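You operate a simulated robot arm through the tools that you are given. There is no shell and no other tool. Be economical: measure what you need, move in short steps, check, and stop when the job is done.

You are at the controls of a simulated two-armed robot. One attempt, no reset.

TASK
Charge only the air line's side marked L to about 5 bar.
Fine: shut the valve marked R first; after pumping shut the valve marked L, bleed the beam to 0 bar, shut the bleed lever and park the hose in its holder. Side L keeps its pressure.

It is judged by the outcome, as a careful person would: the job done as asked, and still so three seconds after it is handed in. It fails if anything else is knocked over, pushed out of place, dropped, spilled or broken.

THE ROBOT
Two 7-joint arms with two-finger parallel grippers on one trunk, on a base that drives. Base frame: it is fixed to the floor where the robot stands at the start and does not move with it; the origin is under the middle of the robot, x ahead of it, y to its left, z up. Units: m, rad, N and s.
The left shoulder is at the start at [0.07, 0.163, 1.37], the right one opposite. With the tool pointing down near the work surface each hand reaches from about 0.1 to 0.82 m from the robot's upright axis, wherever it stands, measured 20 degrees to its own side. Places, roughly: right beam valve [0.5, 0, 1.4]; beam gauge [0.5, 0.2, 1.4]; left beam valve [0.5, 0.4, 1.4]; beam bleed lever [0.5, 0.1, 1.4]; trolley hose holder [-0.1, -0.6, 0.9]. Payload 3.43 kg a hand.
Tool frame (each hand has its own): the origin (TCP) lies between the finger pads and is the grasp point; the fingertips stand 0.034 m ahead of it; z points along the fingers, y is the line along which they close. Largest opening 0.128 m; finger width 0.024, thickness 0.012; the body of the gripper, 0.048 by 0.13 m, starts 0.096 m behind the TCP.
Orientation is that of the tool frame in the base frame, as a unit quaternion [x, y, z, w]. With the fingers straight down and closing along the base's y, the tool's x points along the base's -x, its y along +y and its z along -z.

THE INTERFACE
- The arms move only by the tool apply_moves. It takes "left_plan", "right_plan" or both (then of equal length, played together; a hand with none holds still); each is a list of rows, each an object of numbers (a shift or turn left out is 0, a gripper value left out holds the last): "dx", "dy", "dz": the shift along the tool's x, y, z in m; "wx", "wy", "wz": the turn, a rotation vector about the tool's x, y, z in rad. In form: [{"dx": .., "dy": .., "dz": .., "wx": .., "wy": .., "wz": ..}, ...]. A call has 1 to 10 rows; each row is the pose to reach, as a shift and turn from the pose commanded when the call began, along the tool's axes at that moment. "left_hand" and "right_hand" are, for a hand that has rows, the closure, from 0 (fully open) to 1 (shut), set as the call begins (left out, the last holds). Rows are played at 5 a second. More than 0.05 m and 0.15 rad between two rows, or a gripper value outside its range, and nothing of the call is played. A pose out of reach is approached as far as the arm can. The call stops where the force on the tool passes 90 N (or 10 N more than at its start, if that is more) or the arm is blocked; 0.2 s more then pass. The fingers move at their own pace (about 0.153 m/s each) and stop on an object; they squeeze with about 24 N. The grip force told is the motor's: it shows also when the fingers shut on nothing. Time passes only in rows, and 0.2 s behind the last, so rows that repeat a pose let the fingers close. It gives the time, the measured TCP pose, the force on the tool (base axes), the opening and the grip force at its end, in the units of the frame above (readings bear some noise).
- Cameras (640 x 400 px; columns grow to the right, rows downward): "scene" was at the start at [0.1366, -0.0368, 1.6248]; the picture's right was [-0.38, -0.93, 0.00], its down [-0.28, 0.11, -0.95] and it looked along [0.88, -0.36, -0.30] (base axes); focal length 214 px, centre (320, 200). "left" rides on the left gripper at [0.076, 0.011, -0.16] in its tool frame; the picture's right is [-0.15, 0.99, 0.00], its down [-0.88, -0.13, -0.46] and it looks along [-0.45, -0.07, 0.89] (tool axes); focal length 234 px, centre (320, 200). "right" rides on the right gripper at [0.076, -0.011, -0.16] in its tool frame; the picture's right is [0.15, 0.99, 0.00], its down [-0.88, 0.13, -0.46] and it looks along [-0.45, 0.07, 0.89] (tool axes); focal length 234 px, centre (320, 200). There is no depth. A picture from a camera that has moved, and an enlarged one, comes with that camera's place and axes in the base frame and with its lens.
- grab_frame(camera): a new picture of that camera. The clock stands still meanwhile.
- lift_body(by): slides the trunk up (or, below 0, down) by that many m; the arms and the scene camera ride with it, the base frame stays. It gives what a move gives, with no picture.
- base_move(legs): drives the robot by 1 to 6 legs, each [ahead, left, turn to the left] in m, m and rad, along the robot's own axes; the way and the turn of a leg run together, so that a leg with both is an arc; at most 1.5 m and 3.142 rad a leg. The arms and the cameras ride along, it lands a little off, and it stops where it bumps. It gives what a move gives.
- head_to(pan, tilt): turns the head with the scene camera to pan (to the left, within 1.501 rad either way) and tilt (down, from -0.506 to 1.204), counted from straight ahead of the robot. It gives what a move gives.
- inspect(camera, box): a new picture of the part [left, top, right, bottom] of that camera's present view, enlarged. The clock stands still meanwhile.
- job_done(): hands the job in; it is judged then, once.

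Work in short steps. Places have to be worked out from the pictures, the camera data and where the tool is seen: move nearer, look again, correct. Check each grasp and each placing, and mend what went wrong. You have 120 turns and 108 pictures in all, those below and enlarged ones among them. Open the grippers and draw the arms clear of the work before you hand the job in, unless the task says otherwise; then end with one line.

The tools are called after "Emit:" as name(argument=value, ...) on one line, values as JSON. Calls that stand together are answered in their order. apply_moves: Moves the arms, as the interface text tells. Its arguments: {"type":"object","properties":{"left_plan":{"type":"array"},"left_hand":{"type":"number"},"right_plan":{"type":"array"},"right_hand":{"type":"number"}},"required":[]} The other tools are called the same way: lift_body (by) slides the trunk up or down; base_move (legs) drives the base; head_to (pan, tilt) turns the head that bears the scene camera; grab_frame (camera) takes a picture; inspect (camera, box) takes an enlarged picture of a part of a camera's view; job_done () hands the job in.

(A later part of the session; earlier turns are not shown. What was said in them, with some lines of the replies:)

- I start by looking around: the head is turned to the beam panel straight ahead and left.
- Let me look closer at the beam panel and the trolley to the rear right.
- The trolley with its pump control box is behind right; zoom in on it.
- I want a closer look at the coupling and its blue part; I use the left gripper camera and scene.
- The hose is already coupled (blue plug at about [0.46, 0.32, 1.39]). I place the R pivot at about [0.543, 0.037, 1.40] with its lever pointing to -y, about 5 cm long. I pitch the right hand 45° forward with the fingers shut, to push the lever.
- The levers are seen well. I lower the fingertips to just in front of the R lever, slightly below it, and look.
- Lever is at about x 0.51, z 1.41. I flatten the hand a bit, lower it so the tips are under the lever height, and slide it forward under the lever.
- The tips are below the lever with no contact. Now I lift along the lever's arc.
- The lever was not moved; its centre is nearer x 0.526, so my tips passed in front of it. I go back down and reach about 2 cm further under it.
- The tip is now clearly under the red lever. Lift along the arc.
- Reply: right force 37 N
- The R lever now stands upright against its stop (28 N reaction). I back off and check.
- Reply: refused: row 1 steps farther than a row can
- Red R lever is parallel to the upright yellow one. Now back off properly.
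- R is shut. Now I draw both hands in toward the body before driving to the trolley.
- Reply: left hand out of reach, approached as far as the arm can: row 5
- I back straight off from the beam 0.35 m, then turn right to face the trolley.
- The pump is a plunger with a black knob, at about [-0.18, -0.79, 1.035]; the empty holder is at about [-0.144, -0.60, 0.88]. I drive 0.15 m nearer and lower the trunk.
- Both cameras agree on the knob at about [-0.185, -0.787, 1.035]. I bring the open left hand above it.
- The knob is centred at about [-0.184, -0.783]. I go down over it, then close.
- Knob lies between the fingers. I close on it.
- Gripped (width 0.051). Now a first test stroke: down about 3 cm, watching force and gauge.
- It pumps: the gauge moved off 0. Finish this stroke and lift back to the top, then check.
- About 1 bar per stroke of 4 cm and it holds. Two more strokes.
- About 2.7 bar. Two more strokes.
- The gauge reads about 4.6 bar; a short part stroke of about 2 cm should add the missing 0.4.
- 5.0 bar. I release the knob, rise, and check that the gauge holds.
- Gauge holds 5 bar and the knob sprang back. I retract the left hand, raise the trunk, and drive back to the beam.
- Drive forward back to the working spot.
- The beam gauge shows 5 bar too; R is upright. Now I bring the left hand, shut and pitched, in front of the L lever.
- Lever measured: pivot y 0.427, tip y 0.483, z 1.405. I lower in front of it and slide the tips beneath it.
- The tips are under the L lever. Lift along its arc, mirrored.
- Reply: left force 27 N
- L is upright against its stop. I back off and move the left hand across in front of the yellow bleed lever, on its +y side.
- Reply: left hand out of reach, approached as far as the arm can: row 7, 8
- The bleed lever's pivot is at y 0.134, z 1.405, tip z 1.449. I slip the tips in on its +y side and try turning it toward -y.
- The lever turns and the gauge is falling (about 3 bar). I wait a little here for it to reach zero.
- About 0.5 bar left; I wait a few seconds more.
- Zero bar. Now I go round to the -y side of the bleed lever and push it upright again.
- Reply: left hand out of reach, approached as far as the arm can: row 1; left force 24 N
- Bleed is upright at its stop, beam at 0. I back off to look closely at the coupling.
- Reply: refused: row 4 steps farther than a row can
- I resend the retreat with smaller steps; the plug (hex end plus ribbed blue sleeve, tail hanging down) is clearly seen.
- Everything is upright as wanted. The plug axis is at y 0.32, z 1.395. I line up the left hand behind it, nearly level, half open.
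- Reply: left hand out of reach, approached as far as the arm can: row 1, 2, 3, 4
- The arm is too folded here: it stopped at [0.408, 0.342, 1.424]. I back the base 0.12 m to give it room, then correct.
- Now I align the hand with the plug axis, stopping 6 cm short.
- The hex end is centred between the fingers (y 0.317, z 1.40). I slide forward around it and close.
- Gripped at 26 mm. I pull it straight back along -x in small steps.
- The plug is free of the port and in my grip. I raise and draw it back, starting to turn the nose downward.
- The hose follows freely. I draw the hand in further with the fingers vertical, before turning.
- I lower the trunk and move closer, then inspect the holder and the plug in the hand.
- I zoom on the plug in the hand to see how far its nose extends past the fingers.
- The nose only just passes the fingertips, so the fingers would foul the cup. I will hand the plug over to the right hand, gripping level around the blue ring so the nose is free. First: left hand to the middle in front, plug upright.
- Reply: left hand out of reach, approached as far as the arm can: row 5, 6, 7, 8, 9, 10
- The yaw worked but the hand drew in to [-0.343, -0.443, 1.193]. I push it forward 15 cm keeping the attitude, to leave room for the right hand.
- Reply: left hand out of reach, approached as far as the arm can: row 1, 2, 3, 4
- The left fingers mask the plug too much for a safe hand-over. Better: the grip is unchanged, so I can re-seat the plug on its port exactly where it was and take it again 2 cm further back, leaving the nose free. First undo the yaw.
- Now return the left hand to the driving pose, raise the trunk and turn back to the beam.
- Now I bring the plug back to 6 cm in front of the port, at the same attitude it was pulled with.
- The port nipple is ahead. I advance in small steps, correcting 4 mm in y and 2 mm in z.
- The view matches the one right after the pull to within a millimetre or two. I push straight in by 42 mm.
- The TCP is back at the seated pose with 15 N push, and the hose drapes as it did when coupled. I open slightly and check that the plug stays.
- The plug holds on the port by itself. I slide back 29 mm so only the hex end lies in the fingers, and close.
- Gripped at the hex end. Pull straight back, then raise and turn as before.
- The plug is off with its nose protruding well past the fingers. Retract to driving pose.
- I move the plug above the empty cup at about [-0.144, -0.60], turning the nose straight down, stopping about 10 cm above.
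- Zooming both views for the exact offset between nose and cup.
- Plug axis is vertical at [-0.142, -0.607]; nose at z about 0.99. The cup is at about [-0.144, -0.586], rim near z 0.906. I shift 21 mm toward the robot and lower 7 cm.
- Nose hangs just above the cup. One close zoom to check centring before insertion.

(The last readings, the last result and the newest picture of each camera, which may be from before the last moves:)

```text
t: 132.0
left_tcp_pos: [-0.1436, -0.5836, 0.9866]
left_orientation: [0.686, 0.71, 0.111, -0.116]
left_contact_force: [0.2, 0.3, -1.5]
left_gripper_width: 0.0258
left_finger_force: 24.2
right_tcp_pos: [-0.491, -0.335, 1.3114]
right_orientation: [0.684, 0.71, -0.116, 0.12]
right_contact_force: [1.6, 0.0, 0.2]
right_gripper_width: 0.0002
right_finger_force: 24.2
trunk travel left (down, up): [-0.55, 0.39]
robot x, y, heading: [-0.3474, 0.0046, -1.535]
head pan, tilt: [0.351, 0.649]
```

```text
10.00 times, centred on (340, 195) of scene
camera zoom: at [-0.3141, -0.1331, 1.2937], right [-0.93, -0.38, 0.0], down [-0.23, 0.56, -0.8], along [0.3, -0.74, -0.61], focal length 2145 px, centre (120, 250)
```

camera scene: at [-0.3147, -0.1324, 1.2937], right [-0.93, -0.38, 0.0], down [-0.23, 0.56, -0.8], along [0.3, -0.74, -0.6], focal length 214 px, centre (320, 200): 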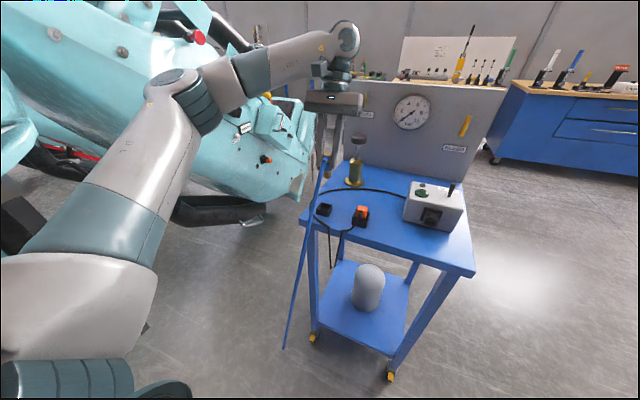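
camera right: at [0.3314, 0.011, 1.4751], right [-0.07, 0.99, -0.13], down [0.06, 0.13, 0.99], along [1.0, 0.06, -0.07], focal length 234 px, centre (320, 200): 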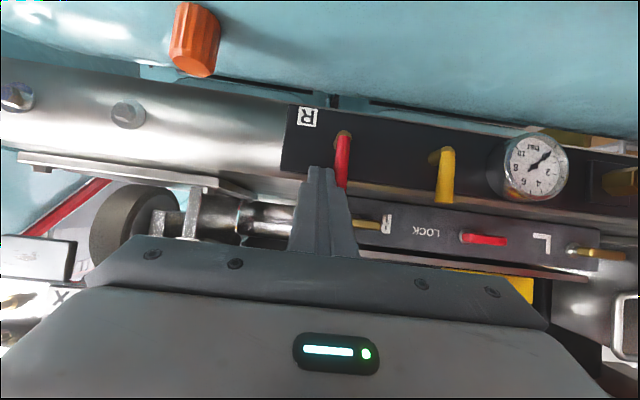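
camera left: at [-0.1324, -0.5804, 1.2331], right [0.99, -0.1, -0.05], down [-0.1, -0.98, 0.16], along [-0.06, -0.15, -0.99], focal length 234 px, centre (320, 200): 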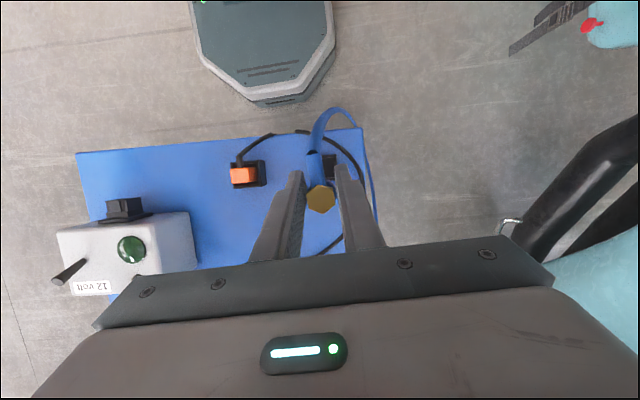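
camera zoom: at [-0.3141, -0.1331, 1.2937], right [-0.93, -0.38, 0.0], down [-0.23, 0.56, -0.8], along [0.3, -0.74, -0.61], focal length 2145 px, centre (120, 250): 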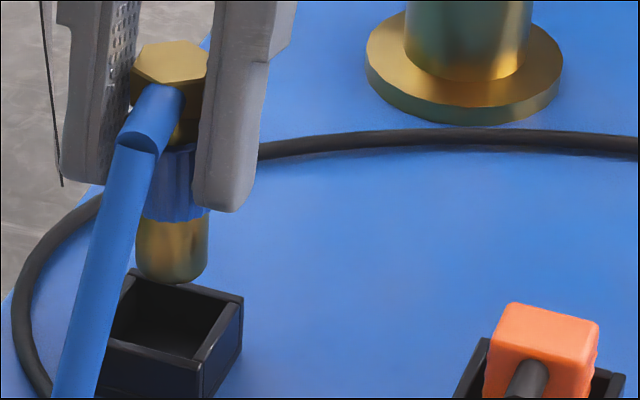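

Centred within about 1 mm (cup inside about 28 mm, nose 21 mm). I lower 25 mm.

Emit:
apply_moves(left_plan=[{"dx": -0.0026, "dy": 0.001, "dz": 0.0078}, {"dx": -0.0053, "dy": 0.001, "dz": 0.0157}, {"dx": -0.008, "dy": 0.001, "dz": 0.0237}])

Emit:
inspect(camera="scene", box=[315, 180, 365, 220])

```text
t: 132.8
left_tcp_pos: [-0.1466, -0.5821, 0.9607]
left_orientation: [0.687, 0.709, 0.109, -0.116]
left_contact_force: [0.8, 0.1, -2.6]
left_gripper_width: 0.0252
left_finger_force: 23.6
right_tcp_pos: [-0.4912, -0.3358, 1.3109]
right_orientation: [0.684, 0.71, -0.116, 0.12]
right_contact_force: [0.0, 0.0, 0.1]
right_gripper_width: 0.0001
right_finger_force: 24.2
trunk travel left (down, up): [-0.55, 0.39]
robot x, y, heading: [-0.3482, 0.0005, -1.536]
head pan, tilt: [0.351, 0.649]
```

```text
10.00 times, centred on (340, 200) of scene
camera zoom: at [-0.3147, -0.1329, 1.2937], right [-0.93, -0.38, 0.0], down [-0.23, 0.56, -0.8], along [0.3, -0.74, -0.61], focal length 2145 px, centre (120, 200)
```

zoom: 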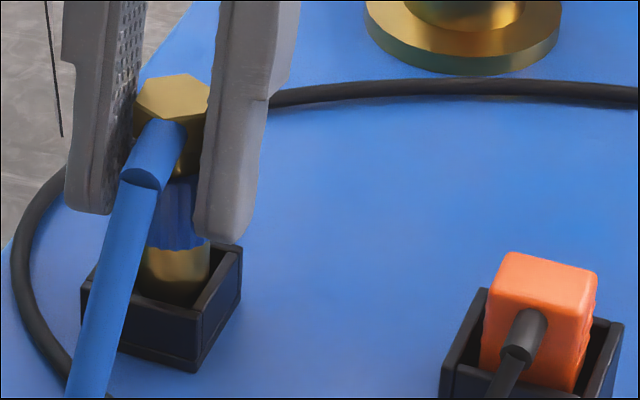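

The nose is inside the cup, slightly toward the -x wall; I shift 2.5 mm to +x and lower until it seats.

Emit:
apply_moves(left_plan=[{"dy": 0.0025}, {"dy": 0.0025, "dx": -0.0016, "dz": 0.0047}, {"dy": 0.0025, "dx": -0.0032, "dz": 0.0095}])

Emit:
inspect(camera="scene", box=[315, 180, 365, 220])

```text
t: 133.6
left_tcp_pos: [-0.1431, -0.5813, 0.9512]
left_orientation: [0.685, 0.711, 0.109, -0.115]
left_contact_force: [1.5, -5.8, 19.2]
left_gripper_width: 0.0255
left_finger_force: 24.7
right_tcp_pos: [-0.4924, -0.3321, 1.3128]
right_orientation: [0.684, 0.71, -0.116, 0.12]
right_contact_force: [-0.4, -0.4, 0.5]
right_gripper_width: 0.0
right_finger_force: 23.6
trunk travel left (down, up): [-0.55, 0.39]
robot x, y, heading: [-0.3483, 0.0032, -1.538]
head pan, tilt: [0.351, 0.649]
```

```text
10.00 times, centred on (340, 200) of scene
camera zoom: at [-0.3153, -0.131, 1.2944], right [-0.93, -0.38, 0.0], down [-0.23, 0.56, -0.8], along [0.3, -0.74, -0.6], focal length 2145 px, centre (120, 200)
```

zoom: 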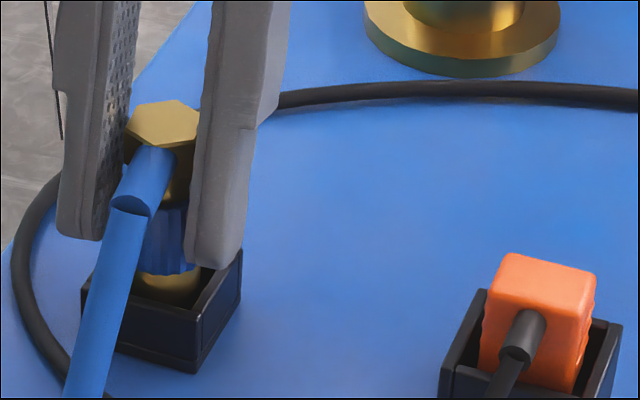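

19 N upward: seated on the cup floor. I release and check before rising.

Emit:
apply_moves(left_plan=[{"dx": 0.001, "dz": -0.002}, {"dx": 0.001, "dz": -0.002}, {"dx": 0.001, "dz": -0.002}], left_hand=0.65)

Emit:
inspect(camera="scene", box=[315, 180, 365, 220])

```text
t: 134.4
left_tcp_pos: [-0.1439, -0.5816, 0.9496]
left_orientation: [0.686, 0.709, 0.11, -0.117]
left_contact_force: [-0.3, 0.1, -0.4]
left_gripper_width: 0.0447
left_finger_force: 0.1
right_tcp_pos: [-0.4911, -0.3349, 1.3116]
right_orientation: [0.684, 0.71, -0.116, 0.119]
right_contact_force: [-0.3, 0.2, 0.7]
right_gripper_width: 0.0
right_finger_force: 23.7
trunk travel left (down, up): [-0.55, 0.39]
robot x, y, heading: [-0.3455, -0.001, -1.535]
head pan, tilt: [0.351, 0.649]
```

```text
10.00 times, centred on (340, 200) of scene
camera zoom: at [-0.3147, -0.1326, 1.2937], right [-0.93, -0.38, 0.0], down [-0.23, 0.56, -0.8], along [0.3, -0.74, -0.6], focal length 2145 px, centre (120, 200)
```

zoom: 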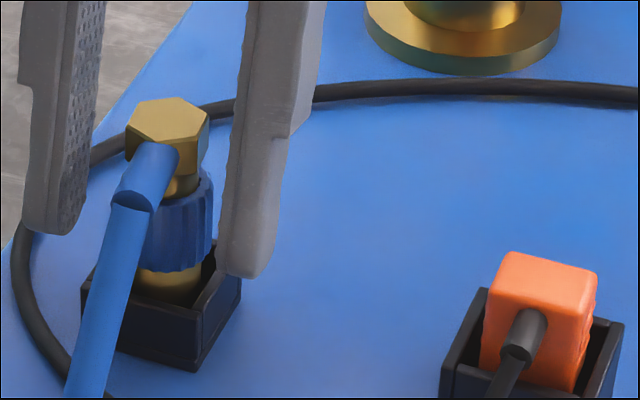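

The plug stands in the holder by itself. I rise straight up and draw the hand clear.

Emit:
apply_moves(left_plan=[{"dx": 0.0127, "dz": -0.0379}, {"dx": 0.0254, "dz": -0.0758}, {"dx": 0.038, "dz": -0.1137}, {"dx": 0.051, "dz": -0.1516}, {"dx": 0.075, "dz": -0.185, "wy": -0.08}, {"dx": 0.105, "dz": -0.215, "wy": -0.16}, {"dx": 0.14, "dz": -0.24, "wy": -0.24}, {"dx": 0.175, "dz": -0.26, "wy": -0.32}])

Emit:
inspect(camera="scene", box=[280, 70, 480, 240])

```text
t: 136.2
left_tcp_pos: [-0.143, -0.492, 1.2525]
left_orientation: [0.694, 0.72, -0.001, -0.001]
left_contact_force: [0.0, 0.1, -0.7]
left_gripper_width: 0.0445
left_finger_force: 0.0
right_tcp_pos: [-0.4904, -0.332, 1.3118]
right_orientation: [0.684, 0.71, -0.117, 0.122]
right_contact_force: [-0.4, 0.5, 0.7]
right_gripper_width: 0.0
right_finger_force: 24.5
trunk travel left (down, up): [-0.55, 0.39]
robot x, y, heading: [-0.3477, -0.0046, -1.531]
head pan, tilt: [0.351, 0.649]
```

```text
2.35 times, centred on (380, 155) of scene
camera zoom: at [-0.3146, -0.1301, 1.294], right [-0.93, -0.38, 0.0], down [-0.23, 0.56, -0.8], along [0.3, -0.74, -0.6], focal length 505 px, centre (179, 306)
```

zoom: 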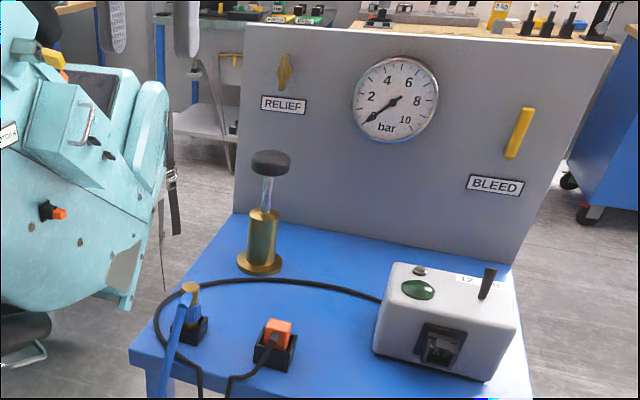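

Hose parked. I open both hands, raise the trunk and take a last look at the beam panel.

Emit:
apply_moves(left_plan=[{"dz": -0.04, "dx": 0.03}, {"dz": -0.08, "dx": 0.06}, {"dz": -0.1, "dx": 0.1}], right_plan=[{}, {}, {}], left_hand=0, right_hand=0)

Emit:
lift_body(by=0.3)

Emit:
head_to(pan=1.5, tilt=0.35)

Emit:
grab_frame(camera="scene")

```text
t: 137.0
left_tcp_pos: [-0.1503, -0.3947, 1.353]
left_orientation: [0.694, 0.72, -0.001, -0.001]
left_contact_force: [0.0, 0.5, 0.6]
left_gripper_width: 0.1279
left_finger_force: 0.0
right_tcp_pos: [-0.4916, -0.3327, 1.3132]
right_orientation: [0.684, 0.71, -0.117, 0.122]
right_contact_force: [-0.5, -0.1, -0.1]
right_gripper_width: 0.1281
right_finger_force: 0.0
trunk travel left (down, up): [-0.55, 0.39]
robot x, y, heading: [-0.3491, -0.0015, -1.538]
head pan, tilt: [0.351, 0.649]
```

```text
t: 140.0
left_tcp_pos: [-0.1491, -0.3974, 1.652]
left_orientation: [0.695, 0.719, -0.001, -0.001]
left_contact_force: [-0.6, -0.9, -0.1]
left_gripper_width: 0.1278
left_finger_force: 0.2
right_tcp_pos: [-0.4913, -0.3352, 1.6119]
right_orientation: [0.684, 0.71, -0.116, 0.121]
right_contact_force: [-0.7, 0.2, -0.7]
right_gripper_width: 0.1279
right_finger_force: 0.1
trunk travel left (down, up): [-0.85, 0.09]
robot x, y, heading: [-0.3514, 0.0009, -1.536]
head pan, tilt: [0.351, 0.649]
```

```text
t: 141.3
left_tcp_pos: [-0.1494, -0.3979, 1.6526]
left_orientation: [0.695, 0.719, 0.0, 0.0]
left_contact_force: [0.0, 0.8, -1.2]
left_gripper_width: 0.1282
left_finger_force: 0.0
right_tcp_pos: [-0.4912, -0.3345, 1.6105]
right_orientation: [0.684, 0.71, -0.116, 0.121]
right_contact_force: [0.3, -0.2, 0.7]
right_gripper_width: 0.128
right_finger_force: 0.1
trunk travel left (down, up): [-0.85, 0.09]
robot x, y, heading: [-0.3498, -0.0003, -1.531]
head pan, tilt: [1.499, 0.351]
```

```text
14 pictures are left
camera scene: at [-0.2544, -0.0555, 1.6208], right [-0.04, -1.0, 0.0], down [-0.34, 0.01, -0.94], along [0.94, -0.03, -0.34], focal length 214 px, centre (320, 200)
```

scene: 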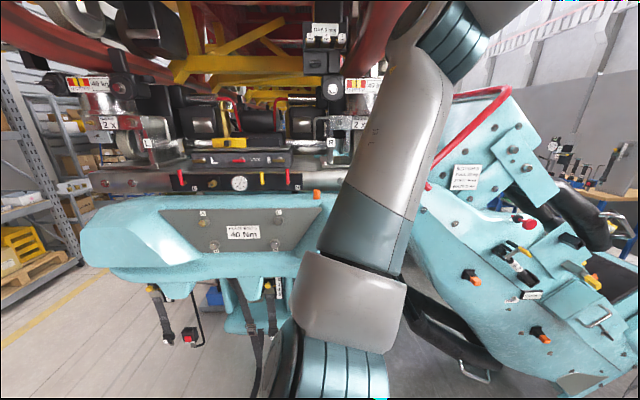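

Emit:
inspect(camera="scene", box=[160, 150, 320, 210])

Emit:
head_to(pan=0.35, tilt=0.8)

Emit:
inspect(camera="scene", box=[280, 160, 440, 260])

```text
4.00 times, centred on (240, 180) of scene
camera zoom: at [-0.2544, -0.0555, 1.6208], right [-0.04, -1.0, 0.0], down [-0.34, 0.01, -0.94], along [0.94, -0.03, -0.34], focal length 858 px, centre (640, 280)
```

zoom: 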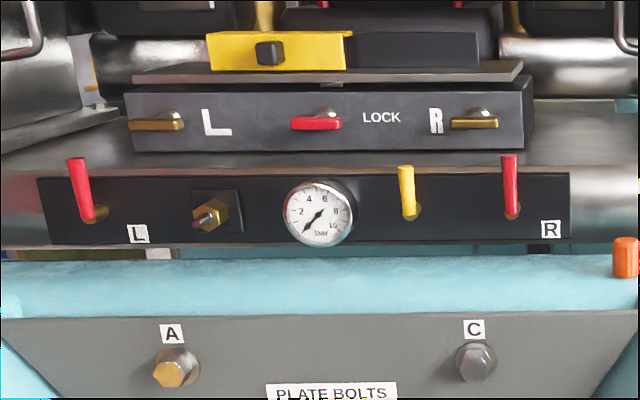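

```text
t: 142.7
left_tcp_pos: [-0.1487, -0.3968, 1.6521]
left_orientation: [0.695, 0.719, -0.001, -0.002]
left_contact_force: [0.1, 0.3, 0.1]
left_gripper_width: 0.1278
left_finger_force: 0.1
right_tcp_pos: [-0.4915, -0.3347, 1.6122]
right_orientation: [0.684, 0.71, -0.116, 0.121]
right_contact_force: [-0.1, -0.5, -0.3]
right_gripper_width: 0.128
right_finger_force: 0.1
trunk travel left (down, up): [-0.85, 0.09]
robot x, y, heading: [-0.3482, 0.0005, -1.538]
head pan, tilt: [0.351, 0.799]
```

```text
4.00 times, centred on (360, 210) of scene
camera zoom: at [-0.317, -0.1267, 1.5812], right [-0.93, -0.38, 0.0], down [-0.27, 0.66, -0.7], along [0.26, -0.65, -0.72], focal length 858 px, centre (160, 160)
```

zoom: 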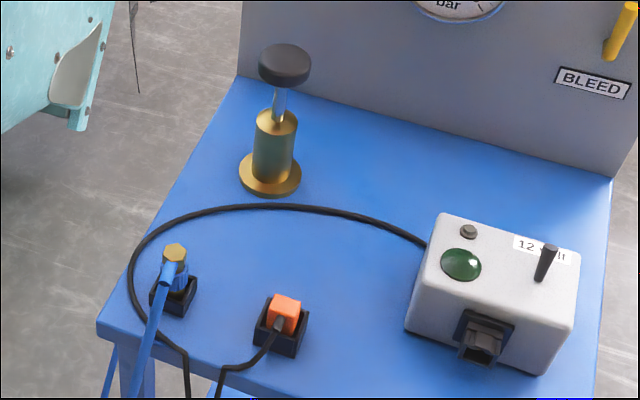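

All three levers stand upright, the beam gauge reads 0 and the hose plug stands in its holder; I hand in.

Emit:
job_done()

```text
The job is handed in.
```

I charged side L to 5.0 bar and handed the job in. The final pictures show the R, L and bleed levers upright (shut), the beam at 0 bar and the hose in its holder. Side L's pressure wasn't read after I shut its valve, because the gauge only shows the beam. I also briefly put the hose back on its port to get a better grip, with L already shut and the beam at 0.
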